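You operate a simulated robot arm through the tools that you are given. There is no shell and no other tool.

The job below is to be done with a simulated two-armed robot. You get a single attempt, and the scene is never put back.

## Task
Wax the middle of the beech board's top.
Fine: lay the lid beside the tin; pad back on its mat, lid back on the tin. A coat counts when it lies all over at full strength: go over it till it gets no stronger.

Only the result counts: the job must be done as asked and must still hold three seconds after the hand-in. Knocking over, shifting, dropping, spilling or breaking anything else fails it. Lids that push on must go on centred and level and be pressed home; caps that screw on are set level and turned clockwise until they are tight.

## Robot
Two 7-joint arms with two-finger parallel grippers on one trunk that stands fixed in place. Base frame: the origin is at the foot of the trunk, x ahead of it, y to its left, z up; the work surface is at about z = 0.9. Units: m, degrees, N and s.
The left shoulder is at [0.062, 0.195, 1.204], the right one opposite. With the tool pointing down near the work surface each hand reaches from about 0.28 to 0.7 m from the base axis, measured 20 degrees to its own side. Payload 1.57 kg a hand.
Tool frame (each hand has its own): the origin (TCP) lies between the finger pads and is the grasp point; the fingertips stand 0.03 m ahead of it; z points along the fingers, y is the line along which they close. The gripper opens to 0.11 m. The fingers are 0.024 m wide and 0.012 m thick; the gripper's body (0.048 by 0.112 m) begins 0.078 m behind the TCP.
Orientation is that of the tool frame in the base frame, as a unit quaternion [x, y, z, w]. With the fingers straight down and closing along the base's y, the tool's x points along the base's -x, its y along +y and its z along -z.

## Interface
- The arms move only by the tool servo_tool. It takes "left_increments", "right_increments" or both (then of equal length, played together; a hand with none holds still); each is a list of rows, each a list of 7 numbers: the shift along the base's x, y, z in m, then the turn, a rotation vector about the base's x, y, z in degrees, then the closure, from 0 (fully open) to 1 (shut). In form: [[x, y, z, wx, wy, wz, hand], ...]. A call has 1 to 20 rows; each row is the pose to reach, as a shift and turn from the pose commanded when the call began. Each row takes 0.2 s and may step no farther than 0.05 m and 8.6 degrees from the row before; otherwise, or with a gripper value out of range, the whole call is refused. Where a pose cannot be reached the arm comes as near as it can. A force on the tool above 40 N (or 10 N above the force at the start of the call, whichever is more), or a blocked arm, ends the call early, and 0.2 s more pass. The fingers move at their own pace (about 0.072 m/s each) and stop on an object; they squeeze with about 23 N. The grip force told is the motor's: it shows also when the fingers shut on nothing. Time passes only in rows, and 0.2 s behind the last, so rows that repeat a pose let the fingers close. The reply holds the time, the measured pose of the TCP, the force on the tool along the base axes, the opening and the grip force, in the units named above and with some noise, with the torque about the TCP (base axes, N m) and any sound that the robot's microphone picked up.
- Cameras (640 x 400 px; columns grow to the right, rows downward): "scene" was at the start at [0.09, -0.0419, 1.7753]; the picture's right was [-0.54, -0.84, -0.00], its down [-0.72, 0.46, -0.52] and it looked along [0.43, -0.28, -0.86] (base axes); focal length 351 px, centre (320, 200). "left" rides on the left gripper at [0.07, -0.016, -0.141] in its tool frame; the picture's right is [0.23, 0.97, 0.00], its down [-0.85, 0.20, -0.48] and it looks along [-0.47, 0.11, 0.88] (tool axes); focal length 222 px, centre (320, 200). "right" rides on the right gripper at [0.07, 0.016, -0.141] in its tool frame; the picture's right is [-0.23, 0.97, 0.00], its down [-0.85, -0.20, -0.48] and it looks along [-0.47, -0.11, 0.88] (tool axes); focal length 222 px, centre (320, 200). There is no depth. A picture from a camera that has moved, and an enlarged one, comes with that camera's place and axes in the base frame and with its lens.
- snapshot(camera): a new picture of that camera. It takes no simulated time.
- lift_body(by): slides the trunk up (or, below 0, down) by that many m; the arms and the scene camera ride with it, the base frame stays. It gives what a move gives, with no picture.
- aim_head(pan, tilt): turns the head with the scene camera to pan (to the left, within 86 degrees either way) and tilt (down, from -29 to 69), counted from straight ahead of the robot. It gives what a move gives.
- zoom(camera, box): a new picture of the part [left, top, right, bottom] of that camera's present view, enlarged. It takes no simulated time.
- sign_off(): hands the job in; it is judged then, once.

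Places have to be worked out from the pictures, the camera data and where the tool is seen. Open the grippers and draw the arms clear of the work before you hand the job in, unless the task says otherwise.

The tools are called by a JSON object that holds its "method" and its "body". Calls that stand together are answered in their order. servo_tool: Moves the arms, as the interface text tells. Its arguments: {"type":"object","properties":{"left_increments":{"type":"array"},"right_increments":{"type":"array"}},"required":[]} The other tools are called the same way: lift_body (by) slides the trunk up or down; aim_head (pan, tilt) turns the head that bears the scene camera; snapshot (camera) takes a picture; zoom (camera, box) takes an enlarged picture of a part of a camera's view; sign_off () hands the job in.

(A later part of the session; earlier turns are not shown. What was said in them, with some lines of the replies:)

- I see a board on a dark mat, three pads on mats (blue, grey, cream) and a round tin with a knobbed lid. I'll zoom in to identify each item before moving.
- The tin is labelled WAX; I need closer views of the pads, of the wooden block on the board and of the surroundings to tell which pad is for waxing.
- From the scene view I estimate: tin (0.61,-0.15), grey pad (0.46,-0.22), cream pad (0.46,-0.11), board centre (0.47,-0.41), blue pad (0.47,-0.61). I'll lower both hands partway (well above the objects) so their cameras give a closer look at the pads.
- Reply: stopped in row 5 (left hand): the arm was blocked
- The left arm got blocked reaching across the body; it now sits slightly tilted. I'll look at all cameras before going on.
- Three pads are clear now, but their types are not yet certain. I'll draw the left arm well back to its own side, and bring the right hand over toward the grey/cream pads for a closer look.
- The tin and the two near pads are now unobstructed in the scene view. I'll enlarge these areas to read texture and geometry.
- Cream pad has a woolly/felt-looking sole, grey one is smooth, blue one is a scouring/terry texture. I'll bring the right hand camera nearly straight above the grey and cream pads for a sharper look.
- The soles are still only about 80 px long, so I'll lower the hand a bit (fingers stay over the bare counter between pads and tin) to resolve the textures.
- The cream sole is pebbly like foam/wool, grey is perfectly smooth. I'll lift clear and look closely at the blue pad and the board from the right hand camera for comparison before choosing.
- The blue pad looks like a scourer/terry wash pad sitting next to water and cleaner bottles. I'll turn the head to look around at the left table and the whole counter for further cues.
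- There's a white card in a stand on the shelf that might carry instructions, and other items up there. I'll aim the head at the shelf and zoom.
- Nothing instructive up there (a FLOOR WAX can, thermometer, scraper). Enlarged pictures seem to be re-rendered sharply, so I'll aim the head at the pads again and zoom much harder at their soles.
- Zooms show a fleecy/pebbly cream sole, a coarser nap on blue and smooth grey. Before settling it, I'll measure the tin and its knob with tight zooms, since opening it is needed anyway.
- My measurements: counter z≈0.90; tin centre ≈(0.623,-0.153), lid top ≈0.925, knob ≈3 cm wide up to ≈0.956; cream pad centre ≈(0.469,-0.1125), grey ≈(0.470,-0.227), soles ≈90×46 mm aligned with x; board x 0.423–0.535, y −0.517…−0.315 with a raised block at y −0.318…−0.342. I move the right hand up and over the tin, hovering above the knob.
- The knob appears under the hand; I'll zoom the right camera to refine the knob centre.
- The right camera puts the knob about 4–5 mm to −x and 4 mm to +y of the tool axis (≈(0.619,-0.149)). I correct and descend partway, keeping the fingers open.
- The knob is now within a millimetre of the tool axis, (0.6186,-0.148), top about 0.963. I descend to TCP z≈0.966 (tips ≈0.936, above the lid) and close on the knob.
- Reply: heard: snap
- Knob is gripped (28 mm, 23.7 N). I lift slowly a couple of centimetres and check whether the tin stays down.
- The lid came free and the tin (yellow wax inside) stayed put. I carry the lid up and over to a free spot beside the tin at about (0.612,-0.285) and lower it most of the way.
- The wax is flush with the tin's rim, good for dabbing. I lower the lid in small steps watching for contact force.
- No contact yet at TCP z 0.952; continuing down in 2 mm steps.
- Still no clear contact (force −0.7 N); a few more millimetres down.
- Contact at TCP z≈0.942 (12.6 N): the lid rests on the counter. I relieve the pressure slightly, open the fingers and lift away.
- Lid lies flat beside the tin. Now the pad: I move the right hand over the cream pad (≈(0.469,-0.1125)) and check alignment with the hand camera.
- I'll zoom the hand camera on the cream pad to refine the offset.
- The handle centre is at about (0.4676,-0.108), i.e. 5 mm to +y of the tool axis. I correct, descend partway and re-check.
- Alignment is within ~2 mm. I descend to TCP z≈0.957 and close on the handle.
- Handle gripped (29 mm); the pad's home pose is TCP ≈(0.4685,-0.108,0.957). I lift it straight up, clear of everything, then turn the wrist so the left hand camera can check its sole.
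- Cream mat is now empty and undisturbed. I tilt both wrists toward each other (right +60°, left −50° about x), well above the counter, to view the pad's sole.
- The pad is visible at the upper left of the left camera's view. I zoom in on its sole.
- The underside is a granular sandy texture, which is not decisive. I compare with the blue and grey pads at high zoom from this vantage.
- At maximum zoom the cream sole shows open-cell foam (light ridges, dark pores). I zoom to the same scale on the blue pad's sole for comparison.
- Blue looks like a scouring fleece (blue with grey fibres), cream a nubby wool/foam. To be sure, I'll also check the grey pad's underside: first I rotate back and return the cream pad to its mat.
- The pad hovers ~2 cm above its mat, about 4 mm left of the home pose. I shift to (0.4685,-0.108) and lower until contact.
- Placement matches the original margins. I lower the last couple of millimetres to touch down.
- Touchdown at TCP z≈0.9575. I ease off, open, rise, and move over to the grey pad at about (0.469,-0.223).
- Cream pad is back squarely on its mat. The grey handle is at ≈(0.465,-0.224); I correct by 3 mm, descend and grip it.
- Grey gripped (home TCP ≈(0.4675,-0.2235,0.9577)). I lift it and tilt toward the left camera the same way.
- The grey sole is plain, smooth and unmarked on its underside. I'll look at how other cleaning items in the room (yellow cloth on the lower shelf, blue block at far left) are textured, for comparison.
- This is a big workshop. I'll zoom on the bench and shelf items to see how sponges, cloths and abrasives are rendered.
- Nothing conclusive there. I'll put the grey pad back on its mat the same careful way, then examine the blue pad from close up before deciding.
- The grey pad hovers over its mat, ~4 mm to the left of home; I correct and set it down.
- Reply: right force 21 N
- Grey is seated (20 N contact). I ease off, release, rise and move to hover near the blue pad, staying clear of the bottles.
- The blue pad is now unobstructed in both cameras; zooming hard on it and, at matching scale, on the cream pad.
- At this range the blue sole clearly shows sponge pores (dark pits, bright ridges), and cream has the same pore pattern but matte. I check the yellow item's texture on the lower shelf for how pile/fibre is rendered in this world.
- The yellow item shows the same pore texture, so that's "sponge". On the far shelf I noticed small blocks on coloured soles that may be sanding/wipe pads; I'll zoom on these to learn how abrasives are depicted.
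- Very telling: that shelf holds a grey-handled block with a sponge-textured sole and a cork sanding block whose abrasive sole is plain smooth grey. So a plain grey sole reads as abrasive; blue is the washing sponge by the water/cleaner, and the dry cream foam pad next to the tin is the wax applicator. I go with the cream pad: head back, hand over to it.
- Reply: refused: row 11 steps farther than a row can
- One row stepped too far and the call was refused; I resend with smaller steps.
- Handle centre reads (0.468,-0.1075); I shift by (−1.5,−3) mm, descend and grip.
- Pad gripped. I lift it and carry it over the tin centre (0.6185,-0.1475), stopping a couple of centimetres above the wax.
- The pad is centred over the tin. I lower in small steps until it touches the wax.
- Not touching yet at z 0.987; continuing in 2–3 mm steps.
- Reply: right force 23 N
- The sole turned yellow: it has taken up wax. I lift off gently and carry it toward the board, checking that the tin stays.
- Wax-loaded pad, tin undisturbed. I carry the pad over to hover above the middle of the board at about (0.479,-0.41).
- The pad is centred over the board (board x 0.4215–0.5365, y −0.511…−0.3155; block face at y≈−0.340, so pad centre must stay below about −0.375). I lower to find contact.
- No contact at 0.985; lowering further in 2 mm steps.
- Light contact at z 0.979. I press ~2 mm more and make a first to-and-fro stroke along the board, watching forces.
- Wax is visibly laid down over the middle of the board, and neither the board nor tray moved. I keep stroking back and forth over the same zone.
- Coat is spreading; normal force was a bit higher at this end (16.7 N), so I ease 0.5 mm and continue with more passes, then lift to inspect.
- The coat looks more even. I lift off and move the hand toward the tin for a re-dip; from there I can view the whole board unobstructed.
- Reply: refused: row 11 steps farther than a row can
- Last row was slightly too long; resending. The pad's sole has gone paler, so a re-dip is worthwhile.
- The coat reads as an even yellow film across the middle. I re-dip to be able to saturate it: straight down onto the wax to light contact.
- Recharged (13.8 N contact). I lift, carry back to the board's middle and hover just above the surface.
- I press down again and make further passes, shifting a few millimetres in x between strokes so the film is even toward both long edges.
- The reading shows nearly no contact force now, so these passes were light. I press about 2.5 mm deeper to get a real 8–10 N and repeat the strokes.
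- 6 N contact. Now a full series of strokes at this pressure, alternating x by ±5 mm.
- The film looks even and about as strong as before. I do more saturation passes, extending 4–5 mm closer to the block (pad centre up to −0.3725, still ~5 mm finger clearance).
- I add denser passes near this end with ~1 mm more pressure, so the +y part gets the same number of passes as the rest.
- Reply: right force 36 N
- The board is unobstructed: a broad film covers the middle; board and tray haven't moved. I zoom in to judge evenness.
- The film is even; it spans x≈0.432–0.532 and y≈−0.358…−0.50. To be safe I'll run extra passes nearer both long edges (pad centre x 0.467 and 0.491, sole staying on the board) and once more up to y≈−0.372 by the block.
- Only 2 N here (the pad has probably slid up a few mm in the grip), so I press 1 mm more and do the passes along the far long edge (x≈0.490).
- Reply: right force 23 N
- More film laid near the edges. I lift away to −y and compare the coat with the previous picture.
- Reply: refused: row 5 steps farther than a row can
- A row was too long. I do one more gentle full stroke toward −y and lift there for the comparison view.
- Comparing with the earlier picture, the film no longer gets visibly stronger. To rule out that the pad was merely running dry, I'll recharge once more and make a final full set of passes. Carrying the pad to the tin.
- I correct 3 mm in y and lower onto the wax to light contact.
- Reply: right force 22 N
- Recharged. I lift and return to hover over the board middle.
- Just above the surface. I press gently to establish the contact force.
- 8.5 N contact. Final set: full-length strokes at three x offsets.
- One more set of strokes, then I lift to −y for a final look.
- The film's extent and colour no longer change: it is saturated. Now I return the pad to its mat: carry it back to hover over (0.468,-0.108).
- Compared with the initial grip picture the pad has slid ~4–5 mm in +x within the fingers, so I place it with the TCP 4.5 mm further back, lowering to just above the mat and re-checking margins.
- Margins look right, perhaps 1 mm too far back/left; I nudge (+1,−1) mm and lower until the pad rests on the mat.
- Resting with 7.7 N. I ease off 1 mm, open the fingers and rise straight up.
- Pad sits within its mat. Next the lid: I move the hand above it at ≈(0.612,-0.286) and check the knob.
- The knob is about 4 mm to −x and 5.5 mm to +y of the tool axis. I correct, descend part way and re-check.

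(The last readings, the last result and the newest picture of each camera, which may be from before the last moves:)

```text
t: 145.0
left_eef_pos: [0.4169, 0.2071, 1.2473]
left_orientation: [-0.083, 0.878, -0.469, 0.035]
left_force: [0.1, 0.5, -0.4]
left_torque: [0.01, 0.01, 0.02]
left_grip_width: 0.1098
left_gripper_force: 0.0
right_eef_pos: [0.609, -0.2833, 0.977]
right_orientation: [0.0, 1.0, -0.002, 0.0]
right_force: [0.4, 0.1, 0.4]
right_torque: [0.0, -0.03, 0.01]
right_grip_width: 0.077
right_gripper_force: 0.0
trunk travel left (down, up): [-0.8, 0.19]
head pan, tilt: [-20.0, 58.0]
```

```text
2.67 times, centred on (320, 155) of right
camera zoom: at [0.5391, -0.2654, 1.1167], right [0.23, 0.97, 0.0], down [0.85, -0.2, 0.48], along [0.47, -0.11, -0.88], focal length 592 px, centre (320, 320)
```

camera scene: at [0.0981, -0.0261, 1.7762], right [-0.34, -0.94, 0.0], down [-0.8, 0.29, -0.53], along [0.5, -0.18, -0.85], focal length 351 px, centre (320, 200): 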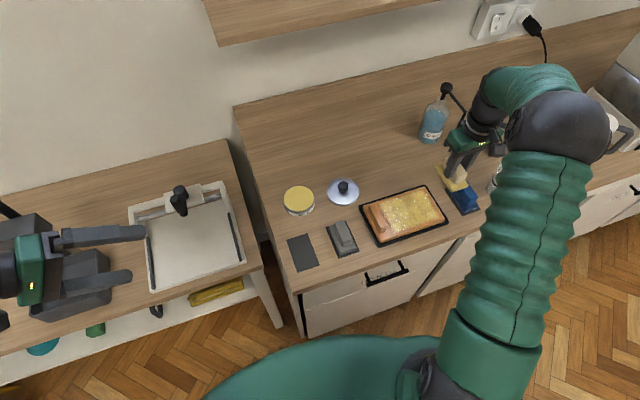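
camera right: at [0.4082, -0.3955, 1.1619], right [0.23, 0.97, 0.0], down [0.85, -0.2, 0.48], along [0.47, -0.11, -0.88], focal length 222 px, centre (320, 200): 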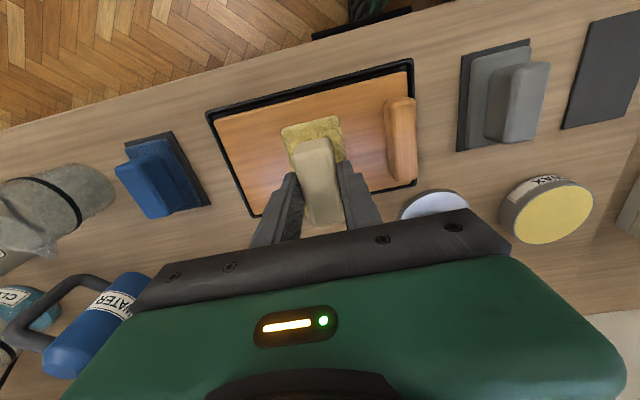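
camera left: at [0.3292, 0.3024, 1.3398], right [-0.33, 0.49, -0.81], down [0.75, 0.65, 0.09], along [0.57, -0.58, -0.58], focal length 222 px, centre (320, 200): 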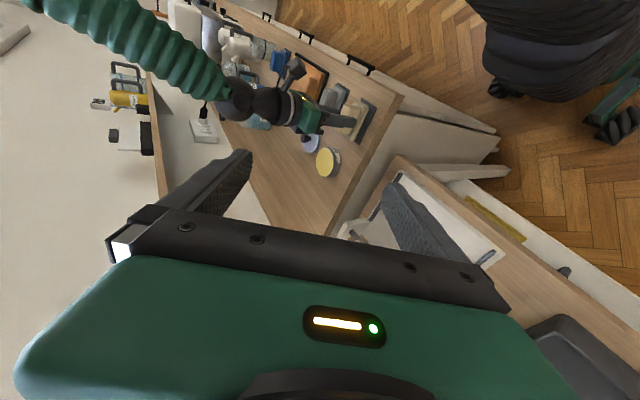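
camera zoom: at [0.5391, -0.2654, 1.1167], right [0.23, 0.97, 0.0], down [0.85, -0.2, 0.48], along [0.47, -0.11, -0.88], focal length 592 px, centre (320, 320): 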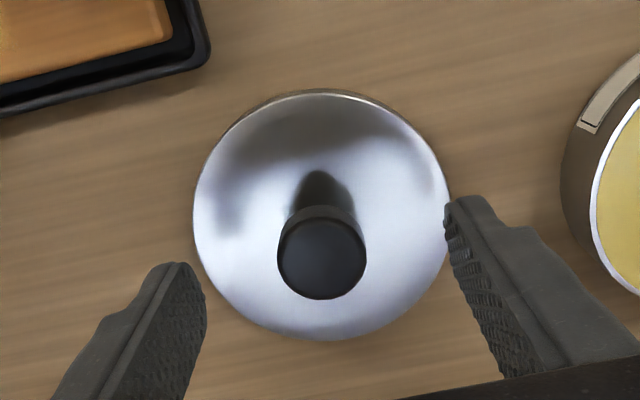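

Well centred now (x off by ~1.5 mm, harmless). I descend to TCP z≈0.945 and close on the knob.

{"method": "servo_tool", "body": {"right_increments": [[0.0015, 0, -0.016, 0, 0, 0, 0.3], [0.0015, 0, -0.032, 0, 0, 0, 0.3], [0.0015, 0, -0.032, 0, 0, 0, 0.5], [0.0015, 0, -0.032, 0, 0, 0, 0.65], [0.0015, 0, -0.032, 0, 0, 0, 1], [0.0015, 0, -0.032, 0, 0, 0, 1], [0.0015, 0, -0.032, 0, 0, 0, 1]]}}

{"method": "zoom", "body": {"camera": "right", "box": [220, 80, 420, 230]}}

```text
t: 146.6
left_eef_pos: [0.4148, 0.2073, 1.2471]
left_orientation: [-0.083, 0.878, -0.471, 0.035]
left_force: [0.2, 0.3, -1.0]
left_torque: [0.01, 0.04, 0.01]
left_grip_width: 0.11
left_gripper_force: 0.0
right_eef_pos: [0.6107, -0.282, 0.9432]
right_orientation: [0.0, 1.0, -0.001, 0.001]
right_force: [-0.3, -0.8, 2.8]
right_torque: [-0.02, 0.02, 0.01]
right_grip_width: 0.0281
right_gripper_force: 23.4
trunk travel left (down, up): [-0.8, 0.19]
head pan, tilt: [-20.0, 58.0]
```

```text
2.67 times, centred on (320, 155) of right
camera zoom: at [0.5414, -0.265, 1.0848], right [0.23, 0.97, 0.0], down [0.85, -0.2, 0.48], along [0.47, -0.11, -0.88], focal length 592 px, centre (320, 320)
```

zoom: 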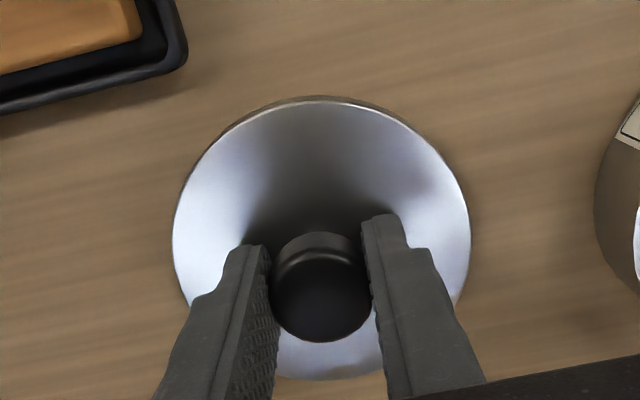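

Knob gripped (28 mm). I lift the lid, carry it over the tin to about (0.621,-0.148) and hover ~2 cm above the rim to check alignment.

{"method": "servo_tool", "body": {"right_increments": [[0, 0, 0.015, 0, 0, 0, 1], [0, 0, 0.045, 0, 0, 0, 1], [0, 0, 0.07, 0, 0, 0, 1], [0.003, 0.04, 0.07, 0, 0, 0, 1], [0.006, 0.08, 0.07, 0, 0, 0, 1], [0.009, 0.12, 0.07, 0, 0, 0, 1], [0.0105, 0.134, 0.065, 0, 0, 0, 1], [0.0105, 0.134, 0.045, 0, 0, 0, 1], [0.0105, 0.134, 0.045, 0, 0, 0, 1]]}}

{"method": "zoom", "body": {"camera": "right", "box": [220, 60, 420, 210]}}

{"method": "zoom", "body": {"camera": "scene", "box": [260, 150, 340, 230]}}

{"method": "zoom", "body": {"camera": "left", "box": [280, 110, 380, 200]}}

```text
t: 148.6
left_eef_pos: [0.4145, 0.2075, 1.2473]
left_orientation: [-0.082, 0.878, -0.47, 0.036]
left_force: [-0.5, 0.7, -0.7]
left_torque: [0.03, -0.03, -0.02]
left_grip_width: 0.1099
left_gripper_force: 0.0
right_eef_pos: [0.6217, -0.148, 0.9895]
right_orientation: [0.0, 1.0, -0.002, 0.002]
right_force: [0.2, -0.3, -0.1]
right_torque: [-0.02, 0.02, 0.03]
right_grip_width: 0.0283
right_gripper_force: 22.8
trunk travel left (down, up): [-0.8, 0.19]
head pan, tilt: [-20.0, 58.0]
```

```text
2.67 times, centred on (320, 135) of right
camera zoom: at [0.5517, -0.1303, 1.1302], right [0.23, 0.97, 0.0], down [0.85, -0.2, 0.48], along [0.47, -0.11, -0.88], focal length 592 px, centre (320, 373)
```

zoom: 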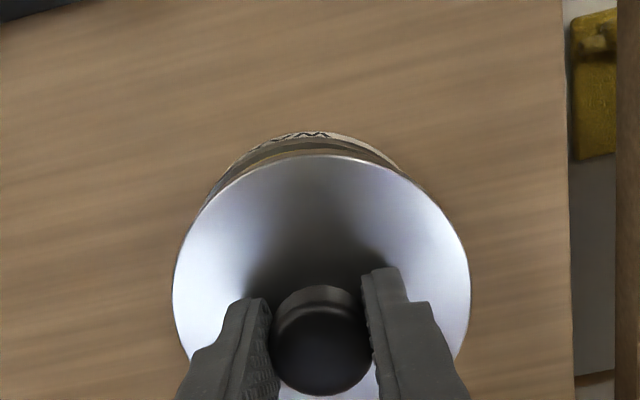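

```text
5.00 times, centred on (300, 190) of scene
camera zoom: at [0.0987, -0.0248, 1.7762], right [-0.34, -0.94, 0.0], down [-0.8, 0.29, -0.53], along [0.5, -0.18, -0.85], focal length 1753 px, centre (420, 250)
```

zoom: 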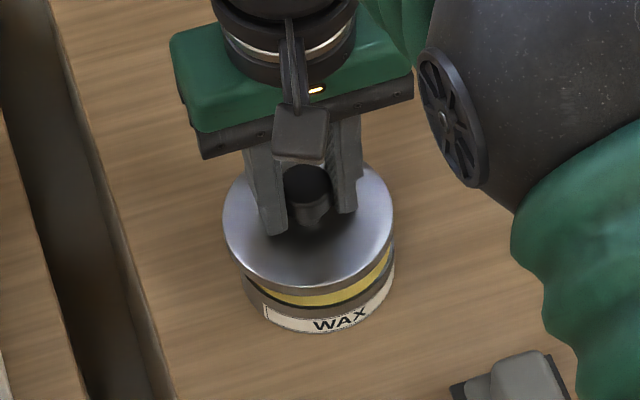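

```text
4.44 times, centred on (330, 155) of left
camera zoom: at [0.3296, 0.3011, 1.3399], right [-0.33, 0.49, -0.81], down [0.75, 0.65, 0.09], along [0.57, -0.58, -0.59], focal length 987 px, centre (276, 400)
```

zoom: 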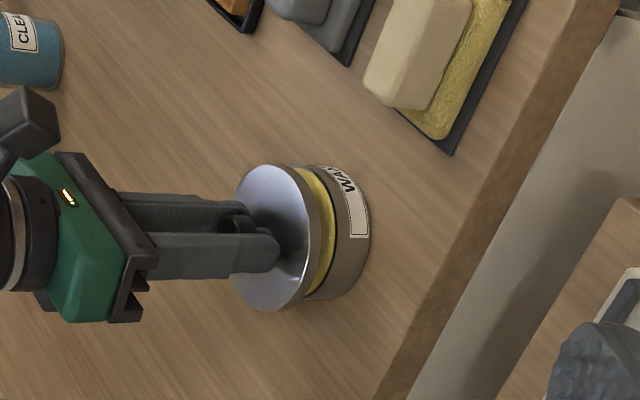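

The lid hovers ~2.5 cm above the seat. I need precise relative alignment, so I zoom in closer from all three cameras.

{"method": "zoom", "body": {"camera": "right", "box": [260, 95, 380, 185]}}

{"method": "zoom", "body": {"camera": "scene", "box": [278, 178, 322, 222]}}

{"method": "zoom", "body": {"camera": "left", "box": [315, 135, 370, 190]}}

```text
4.44 times, centred on (320, 140) of right
camera zoom: at [0.5517, -0.1303, 1.1302], right [0.23, 0.97, 0.0], down [0.85, -0.2, 0.48], along [0.47, -0.11, -0.88], focal length 987 px, centre (320, 467)
```

zoom: 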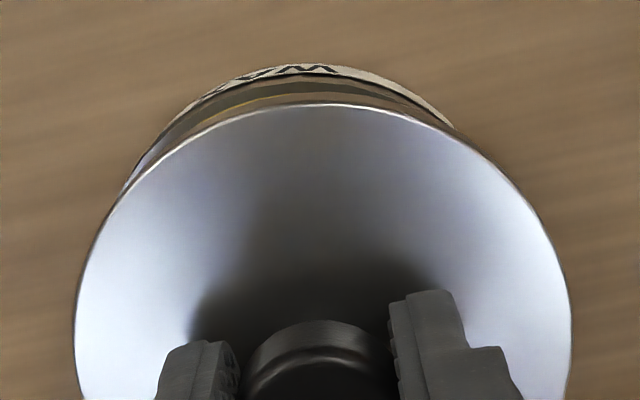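

```text
9.09 times, centred on (300, 200) of scene
camera zoom: at [0.0987, -0.0248, 1.7762], right [-0.34, -0.94, 0.0], down [-0.8, 0.29, -0.53], along [0.5, -0.18, -0.85], focal length 3188 px, centre (502, 200)
```

zoom: 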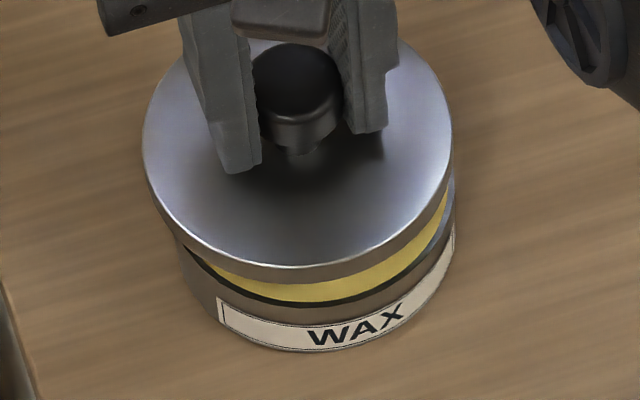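

```text
7.27 times, centred on (342, 162) of left
camera zoom: at [0.3296, 0.3011, 1.3399], right [-0.33, 0.49, -0.81], down [0.75, 0.65, 0.09], along [0.57, -0.58, -0.59], focal length 1615 px, centre (156, 473)
```

zoom: 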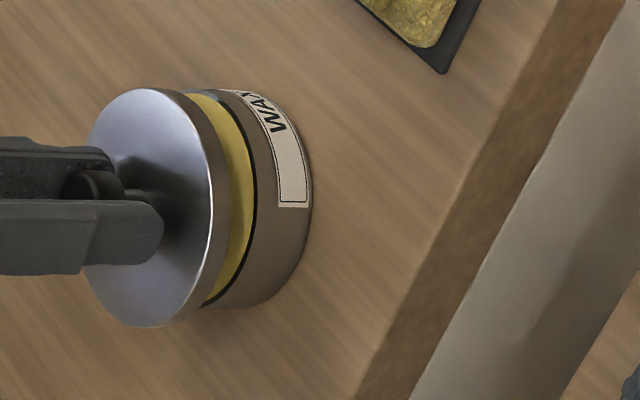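

Fitting the tin's arc versus the lid outline in the right and scene views, the lid sits about 2.5 mm too far in +x and 2.5 mm too far in +y. I shift it and lower 1 cm for a closer comparison.

{"method": "servo_tool", "body": {"right_increments": [[-0.0025, -0.0025, 0, 0, 0, 0, 1], [-0.0025, -0.0025, -0.008, 0, 0, 0, 1], [-0.0025, -0.0025, -0.01, 0, 0, 0, 1]]}}

{"method": "zoom", "body": {"camera": "right", "box": [260, 95, 380, 185]}}

{"method": "zoom", "body": {"camera": "scene", "box": [278, 178, 322, 222]}}

{"method": "zoom", "body": {"camera": "left", "box": [315, 135, 370, 190]}}

```text
t: 149.4
left_eef_pos: [0.4165, 0.2068, 1.2479]
left_orientation: [-0.082, 0.878, -0.471, 0.035]
left_force: [0.4, 0.3, -0.1]
left_torque: [0.02, 0.02, -0.04]
left_grip_width: 0.1101
left_gripper_force: 0.1
right_eef_pos: [0.6182, -0.1496, 0.9789]
right_orientation: [0.0, 1.0, -0.002, 0.001]
right_force: [0.4, 0.8, 0.3]
right_torque: [-0.03, 0.03, 0.01]
right_grip_width: 0.0283
right_gripper_force: 23.6
trunk travel left (down, up): [-0.8, 0.19]
head pan, tilt: [-20.0, 58.0]
```

```text
4.44 times, centred on (320, 140) of right
camera zoom: at [0.5493, -0.133, 1.1191], right [0.23, 0.97, 0.0], down [0.85, -0.2, 0.48], along [0.47, -0.11, -0.88], focal length 987 px, centre (320, 467)
```

zoom: 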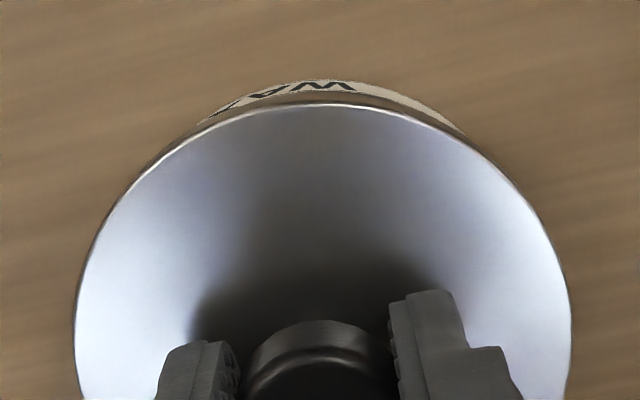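

```text
9.09 times, centred on (300, 200) of scene
camera zoom: at [0.0989, -0.024, 1.7762], right [-0.34, -0.94, 0.0], down [-0.8, 0.29, -0.53], along [0.5, -0.18, -0.85], focal length 3188 px, centre (502, 200)
```

zoom: 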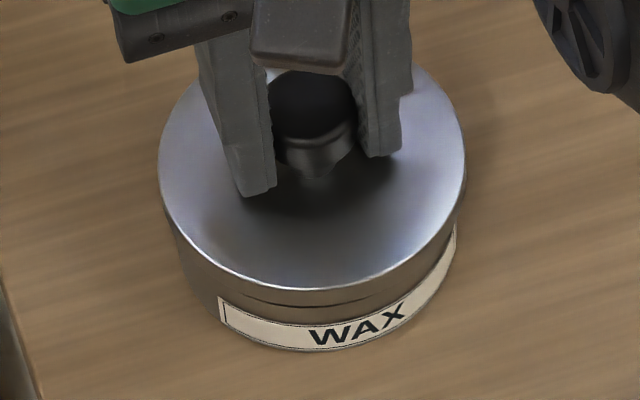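

```text
7.27 times, centred on (342, 162) of left
camera zoom: at [0.3299, 0.3017, 1.3397], right [-0.33, 0.49, -0.81], down [0.75, 0.65, 0.09], along [0.57, -0.58, -0.59], focal length 1615 px, centre (156, 473)
```

zoom: 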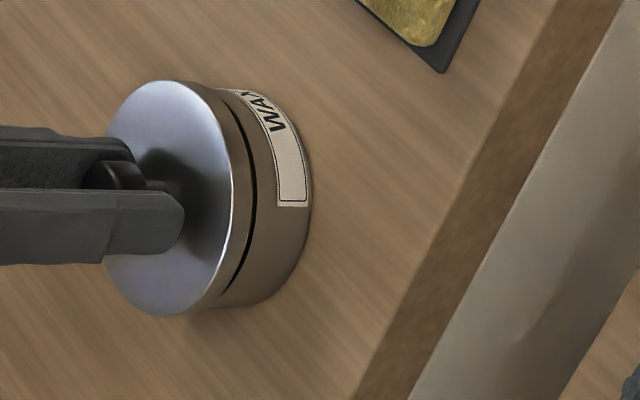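

Alignment is now within about 1 mm. I nudge (−1,+0.5) mm and lower slowly, watching for rim contact.

{"method": "servo_tool", "body": {"right_increments": [[-0.001, 0.0005, -0.002, 0, 0, 0, 1], [-0.001, 0.0005, -0.004, 0, 0, 0, 1], [-0.001, 0.0005, -0.006, 0, 0, 0, 1]]}}

{"method": "zoom", "body": {"camera": "right", "box": [260, 95, 380, 185]}}

{"method": "zoom", "body": {"camera": "left", "box": [315, 135, 370, 190]}}

```text
t: 150.2
left_eef_pos: [0.4165, 0.2077, 1.2472]
left_orientation: [-0.082, 0.878, -0.47, 0.036]
left_force: [0.0, 0.2, -0.6]
left_torque: [0.0, 0.01, 0.0]
left_grip_width: 0.1104
left_gripper_force: 0.0
right_eef_pos: [0.6183, -0.1511, 0.9729]
right_orientation: [0.0, 1.0, -0.002, 0.0]
right_force: [-0.2, -0.1, -0.2]
right_torque: [0.0, 0.0, -0.02]
right_grip_width: 0.0282
right_gripper_force: 22.9
trunk travel left (down, up): [-0.8, 0.19]
head pan, tilt: [-20.0, 58.0]
```

```text
4.44 times, centred on (320, 140) of right
camera zoom: at [0.5484, -0.133, 1.1135], right [0.23, 0.97, 0.0], down [0.85, -0.2, 0.48], along [0.47, -0.11, -0.88], focal length 987 px, centre (320, 467)
```

zoom: 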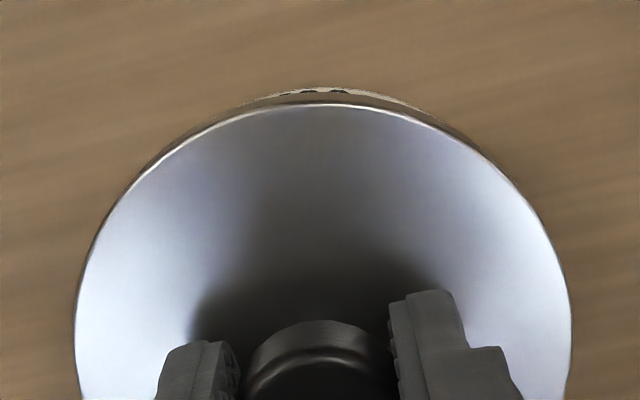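

```text
7.27 times, centred on (342, 162) of left
camera zoom: at [0.3299, 0.3017, 1.3398], right [-0.33, 0.49, -0.81], down [0.75, 0.65, 0.09], along [0.57, -0.58, -0.59], focal length 1615 px, centre (156, 473)
```

zoom: 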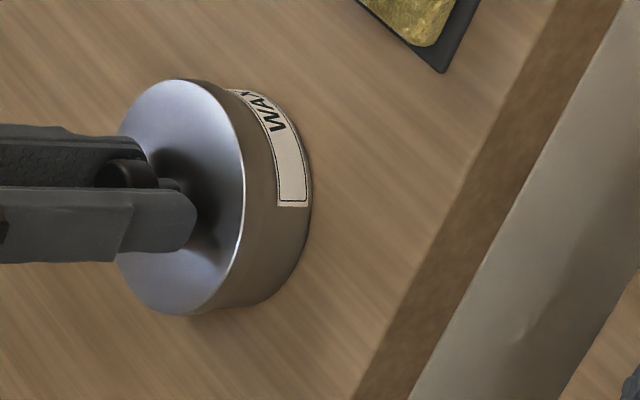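

No contact yet and the outlines look concentric. I keep lowering in small steps toward the seat (z≈0.965).

{"method": "servo_tool", "body": {"right_increments": [[0, 0, -0.002, 0, 0, 0, 1], [0, 0, -0.004, 0, 0, 0, 1]]}}

{"method": "zoom", "body": {"camera": "left", "box": [315, 135, 370, 190]}}

{"method": "zoom", "body": {"camera": "scene", "box": [278, 178, 322, 222]}}

```text
t: 150.8
left_eef_pos: [0.4167, 0.2063, 1.2478]
left_orientation: [-0.083, 0.878, -0.471, 0.035]
left_force: [0.1, -0.3, -0.1]
left_torque: [0.03, -0.03, -0.03]
left_grip_width: 0.1101
left_gripper_force: 0.1
right_eef_pos: [0.6183, -0.1497, 0.9685]
right_orientation: [0.0, 1.0, -0.002, 0.001]
right_force: [0.5, -0.2, 0.3]
right_torque: [0.0, -0.02, 0.0]
right_grip_width: 0.0282
right_gripper_force: 23.2
trunk travel left (down, up): [-0.8, 0.19]
head pan, tilt: [-20.0, 58.0]
```

```text
7.27 times, centred on (342, 162) of left
camera zoom: at [0.33, 0.3017, 1.3397], right [-0.33, 0.49, -0.81], down [0.75, 0.65, 0.09], along [0.57, -0.58, -0.59], focal length 1615 px, centre (156, 473)
```

zoom: 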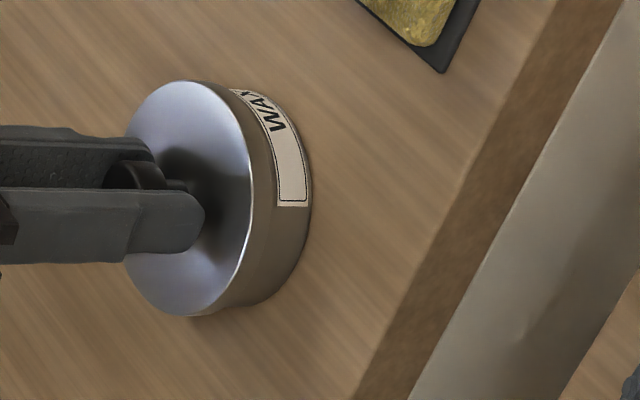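

```text
9.09 times, centred on (300, 200) of scene
camera zoom: at [0.0989, -0.024, 1.7762], right [-0.34, -0.94, 0.0], down [-0.8, 0.29, -0.53], along [0.5, -0.18, -0.85], focal length 3188 px, centre (502, 200)
```

zoom: 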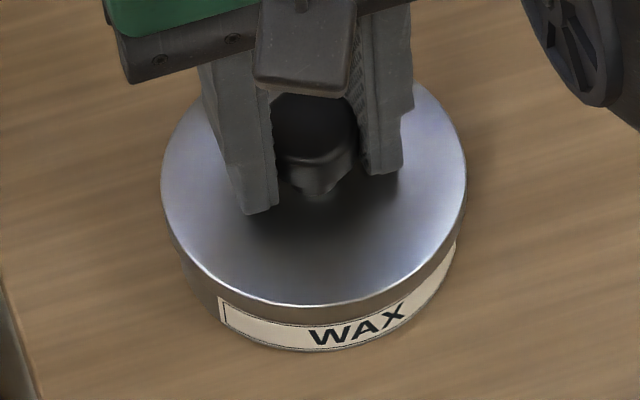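

Still free at z 0.9685. Continuing down to contact.

{"method": "servo_tool", "body": {"right_increments": [[0, 0, -0.002, 0, 0, 0, 1], [0, 0, -0.004, 0, 0, 0, 1]]}}

{"method": "zoom", "body": {"camera": "scene", "box": [278, 178, 322, 222]}}

```text
t: 151.4
left_eef_pos: [0.4142, 0.2085, 1.2483]
left_orientation: [-0.082, 0.878, -0.471, 0.037]
left_force: [0.7, 0.6, -0.1]
left_torque: [-0.01, -0.02, 0.0]
left_grip_width: 0.1101
left_gripper_force: 0.3
right_eef_pos: [0.6186, -0.1505, 0.9677]
right_orientation: [0.0, 1.0, -0.003, 0.002]
right_force: [1.1, 0.2, 14.4]
right_torque: [-0.01, 0.08, -0.02]
right_grip_width: 0.028
right_gripper_force: 23.1
trunk travel left (down, up): [-0.8, 0.19]
head pan, tilt: [-20.0, 58.0]
heard: snap
```

```text
9.09 times, centred on (300, 200) of scene
camera zoom: at [0.0954, -0.023, 1.7768], right [-0.34, -0.94, 0.0], down [-0.8, 0.29, -0.53], along [0.5, -0.18, -0.85], focal length 3188 px, centre (502, 200)
```

zoom: 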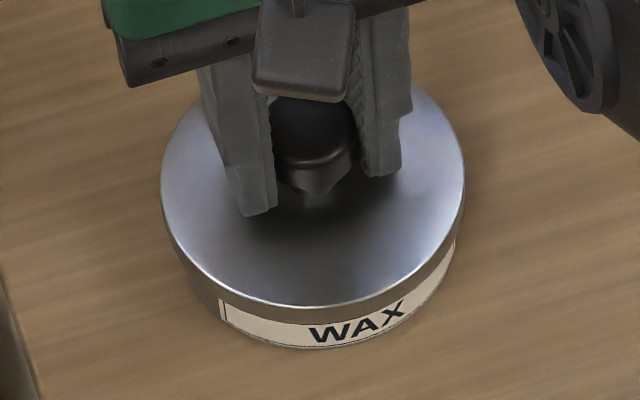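

A snap was heard with 14 N – the lid seems home. I press a little harder to make sure it's fully seated.

{"method": "servo_tool", "body": {"right_increments": [[0, 0, -0.0015, 0, 0, 0, 1], [0, 0, -0.003, 0, 0, 0, 1]]}}

{"method": "zoom", "body": {"camera": "left", "box": [315, 135, 370, 190]}}

```text
t: 152.0
left_eef_pos: [0.4143, 0.2082, 1.2482]
left_orientation: [-0.083, 0.878, -0.47, 0.036]
left_force: [0.4, 0.2, -0.5]
left_torque: [0.01, 0.01, 0.02]
left_grip_width: 0.1101
left_gripper_force: 0.1
right_eef_pos: [0.6179, -0.149, 0.9666]
right_orientation: [0.001, 1.0, -0.002, 0.003]
right_force: [5.6, -1.2, 28.3]
right_torque: [-0.02, -0.16, 0.01]
right_grip_width: 0.0287
right_gripper_force: 22.8
trunk travel left (down, up): [-0.8, 0.19]
head pan, tilt: [-20.0, 58.0]
```

```text
7.27 times, centred on (342, 162) of left
camera zoom: at [0.3273, 0.3028, 1.3406], right [-0.33, 0.49, -0.81], down [0.75, 0.65, 0.09], along [0.57, -0.58, -0.58], focal length 1615 px, centre (156, 473)
```

zoom: 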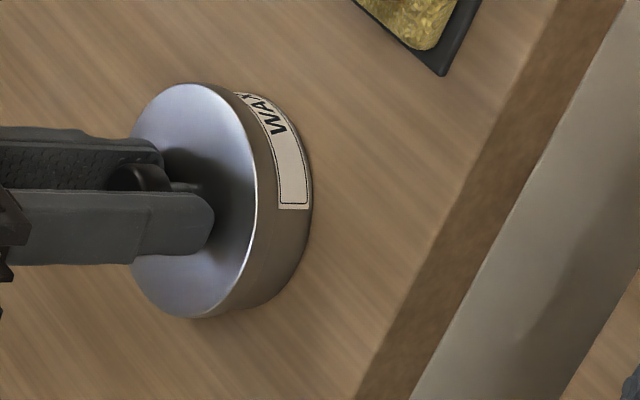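

28 N with no further travel: the lid is firmly home and level. I relax the push, open the fingers and rise.

{"method": "servo_tool", "body": {"right_increments": [[0, 0, 0.003, 0, 0, 0, 1], [0, 0, 0.0045, 0, 0, 0, 1], [0, 0, 0.0045, 0, 0, 0, 0.6], [0, 0, 0.0045, 0, 0, 0, 0.3], [0, 0, 0.0045, 0, 0, 0, 0.3], [0, 0, 0.03, 0, 0, 0, 0.3], [0, 0, 0.07, 0, 0, 0, 0.3], [0, 0, 0.11, 0, 0, 0, 0.3]]}}

{"method": "zoom", "body": {"camera": "scene", "box": [268, 170, 332, 230]}}

{"method": "zoom", "body": {"camera": "left", "box": [300, 120, 380, 190]}}

{"method": "zoom", "body": {"camera": "right", "box": [260, 60, 400, 190]}}

```text
t: 153.8
left_eef_pos: [0.4154, 0.2078, 1.247]
left_orientation: [-0.082, 0.878, -0.471, 0.035]
left_force: [0.1, 0.3, -0.4]
left_torque: [0.0, -0.02, -0.01]
left_grip_width: 0.1101
left_gripper_force: 0.0
right_eef_pos: [0.6171, -0.1504, 1.0719]
right_orientation: [0.0, 1.0, -0.002, 0.0]
right_force: [-0.1, 0.0, 0.2]
right_torque: [-0.03, 0.02, -0.01]
right_grip_width: 0.077
right_gripper_force: 0.0
trunk travel left (down, up): [-0.8, 0.19]
head pan, tilt: [-20.0, 58.0]
```

```text
6.67 times, centred on (300, 200) of scene
camera zoom: at [0.0973, -0.0235, 1.7762], right [-0.34, -0.94, 0.0], down [-0.8, 0.29, -0.53], along [0.5, -0.18, -0.85], focal length 2338 px, centre (453, 200)
```

zoom: 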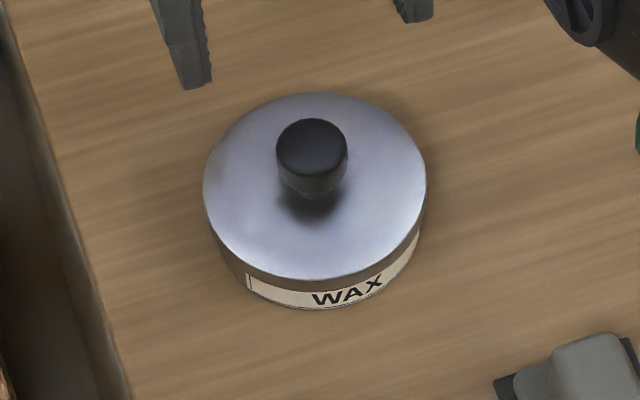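

```text
5.71 times, centred on (340, 155) of left
camera zoom: at [0.3291, 0.3021, 1.3399], right [-0.33, 0.49, -0.81], down [0.75, 0.65, 0.09], along [0.57, -0.58, -0.58], focal length 1269 px, centre (206, 457)
```

zoom: 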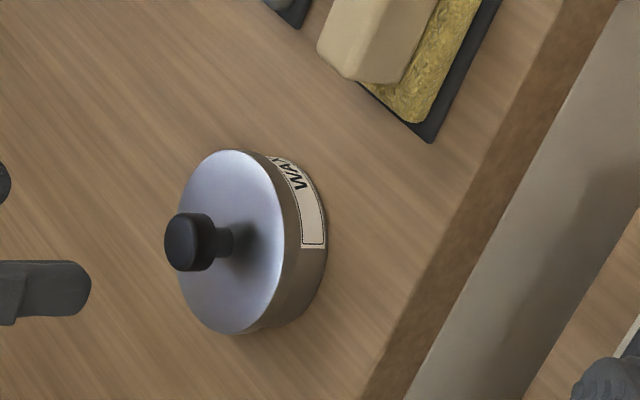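

```text
3.08 times, centred on (330, 125) of right
camera zoom: at [0.5469, -0.132, 1.2128], right [0.23, 0.97, 0.0], down [0.85, -0.2, 0.48], along [0.47, -0.11, -0.88], focal length 684 px, centre (289, 431)
```

zoom: 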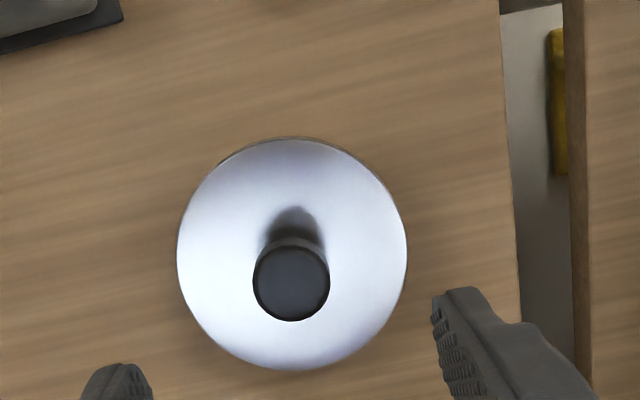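

The lid sits centred, level and fully down, same label gap as at the start. Now I withdraw the right hand up and back near its starting pose, gripper open.

{"method": "servo_tool", "body": {"right_increments": [[-0.01, 0, 0.04, 0, 0, 0, 0.2], [-0.03, -0.02, 0.08, 0, 0, 0, 0], [-0.05, -0.05, 0.11, 0, 0, 0, 0], [-0.075, -0.085, 0.13, 0, 0, 0, 0], [-0.1, -0.12, 0.145, 0, 0, 0, 0], [-0.125, -0.155, 0.155, 0, 0, 0, 0], [-0.15, -0.19, 0.16, 0, 0, 0, 0], [-0.175, -0.225, 0.16, 0, 0, 0, 0], [-0.195, -0.265, 0.16, 0, 0, 0, 0], [-0.21, -0.3, 0.16, 0, 0, 0, 0], [-0.22, -0.33, 0.16, 0, 0, 0, 0]]}}

{"method": "snapshot", "body": {"camera": "scene"}}

{"method": "snapshot", "body": {"camera": "right"}}

{"method": "zoom", "body": {"camera": "left", "box": [240, 30, 410, 190]}}

```text
t: 156.2
left_eef_pos: [0.4152, 0.2042, 1.2483]
left_orientation: [-0.083, 0.879, -0.469, 0.035]
left_force: [0.1, -0.4, 0.7]
left_torque: [0.04, 0.03, 0.0]
left_grip_width: 0.1101
left_gripper_force: 0.1
right_eef_pos: [0.3984, -0.4826, 1.2299]
right_orientation: [-0.001, 1.0, 0.0, 0.0]
right_force: [0.1, -0.1, 0.2]
right_torque: [-0.03, -0.02, 0.0]
right_grip_width: 0.1099
right_gripper_force: 0.1
trunk travel left (down, up): [-0.8, 0.19]
head pan, tilt: [-20.0, 58.0]
```

```text
taken
camera scene: at [0.0971, -0.0277, 1.7762], right [-0.34, -0.94, 0.0], down [-0.8, 0.29, -0.53], along [0.5, -0.18, -0.85], focal length 351 px, centre (320, 200)
```

scene: 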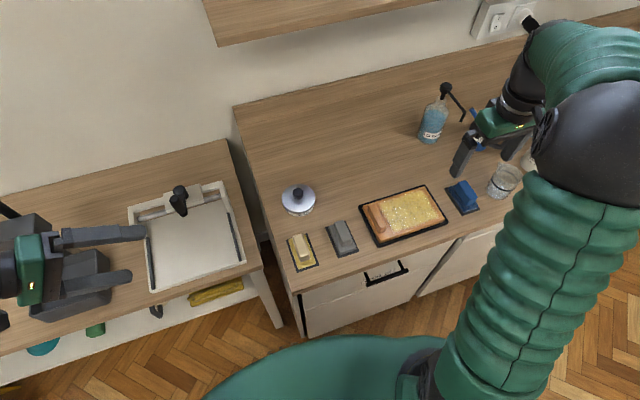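

```text
taken
camera right: at [0.3287, -0.4659, 1.3721], right [0.23, 0.97, 0.0], down [0.86, -0.2, 0.48], along [0.47, -0.11, -0.88], focal length 222 px, centre (320, 200)
```

right: 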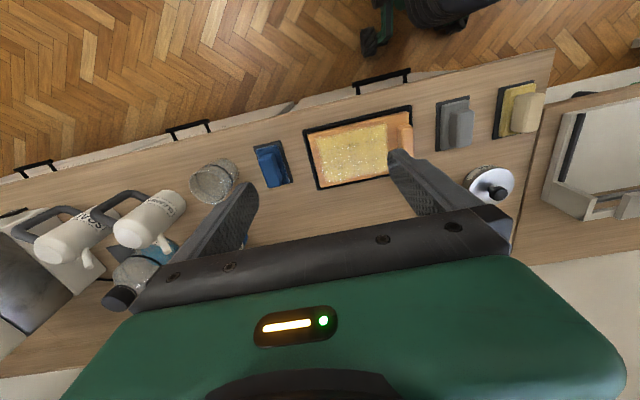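

```text
2.50 times, centred on (325, 110) of left
camera zoom: at [0.3296, 0.2989, 1.3405], right [-0.33, 0.49, -0.81], down [0.75, 0.65, 0.09], along [0.57, -0.58, -0.59], focal length 555 px, centre (308, 425)
```

zoom: 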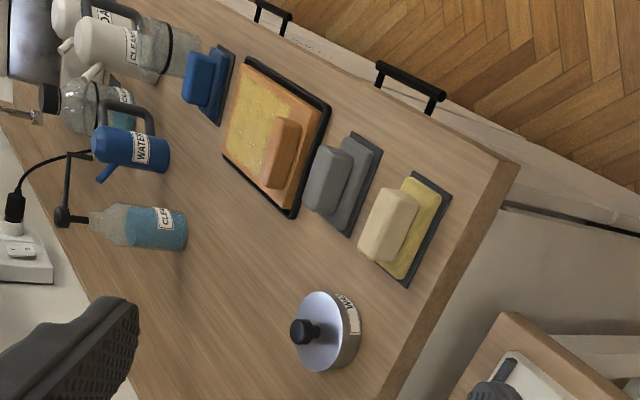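

All other items match their starting places. One last close look at the coat, the pad on its mat and the tin before handing in.

{"method": "zoom", "body": {"camera": "scene", "box": [355, 178, 455, 250]}}

{"method": "zoom", "body": {"camera": "scene", "box": [265, 175, 365, 275]}}

{"method": "zoom", "body": {"camera": "right", "box": [290, 90, 430, 200]}}

```text
5.56 times, centred on (405, 214) of scene
camera zoom: at [0.0971, -0.0277, 1.7762], right [-0.34, -0.94, 0.0], down [-0.8, 0.29, -0.53], along [0.5, -0.18, -0.85], focal length 1948 px, centre (-152, 122)
```

zoom: 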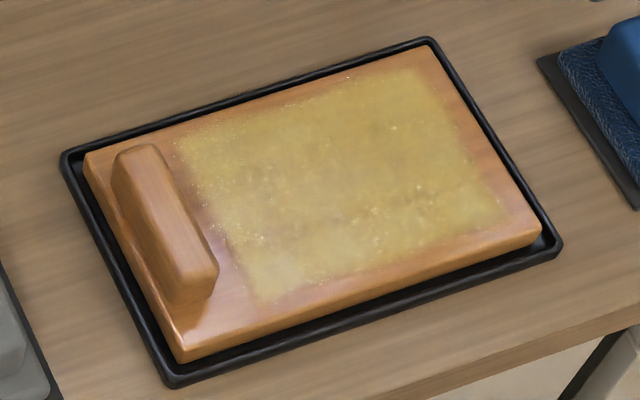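

```text
4.00 times, centred on (315, 225) of scene
camera zoom: at [0.0971, -0.0277, 1.7762], right [-0.34, -0.94, 0.0], down [-0.8, 0.29, -0.53], along [0.5, -0.18, -0.85], focal length 1402 px, centre (340, 100)
```

zoom: 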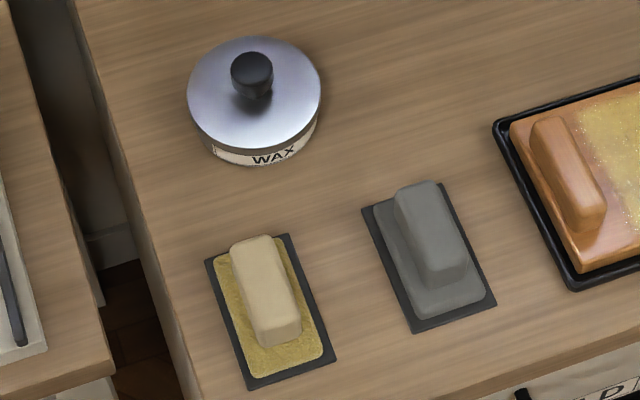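

```text
3.64 times, centred on (360, 145) of right
camera zoom: at [0.3287, -0.4659, 1.3721], right [0.23, 0.97, 0.0], down [0.86, -0.2, 0.48], along [0.47, -0.11, -0.88], focal length 808 px, centre (174, 400)
```

zoom: 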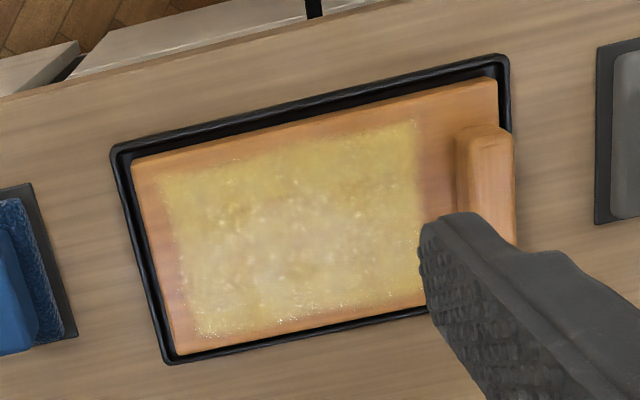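

The middle of the board carries an even, saturated wax film. The pad is on its mat, the lid is pressed home on the tin, and the arms are clear with open grippers. I hand the job in.

{"method": "sign_off", "body": {}}

```text
The job is handed in.
```

The middle of the beech board is waxed, and I've handed the job in. I don't have the verdict.

- **Coat:** I loaded the pad from the tin three times and went over the board until the film got no stronger to the eye. It covers the middle evenly and stops about 1 cm short of the long edges. It also stops about 2 cm short of the raised block at the left end.
- **Pad choice:** There were three pads and nothing said which one was for wax, so this was a judgement call. I used the cream foam one by the tin. I took the blue one for a washing sponge, since it sat by the water and cleaner. The grey one looked like an abrasive. I picked the grey pad up once to check its underside and put it back on its mat.
- **Pad and lid:** The cream pad is back on its mat, still with wax on it. The lid is back on the tin and level. It snapped on and did not move any further under about 28 N.
- **Everything else:** The board and its tray show no sign of having moved, and nothing fell or spilled. The tin may have shifted a millimetre or two while I pressed the pad into it.

Both grippers are open and clear of the work.
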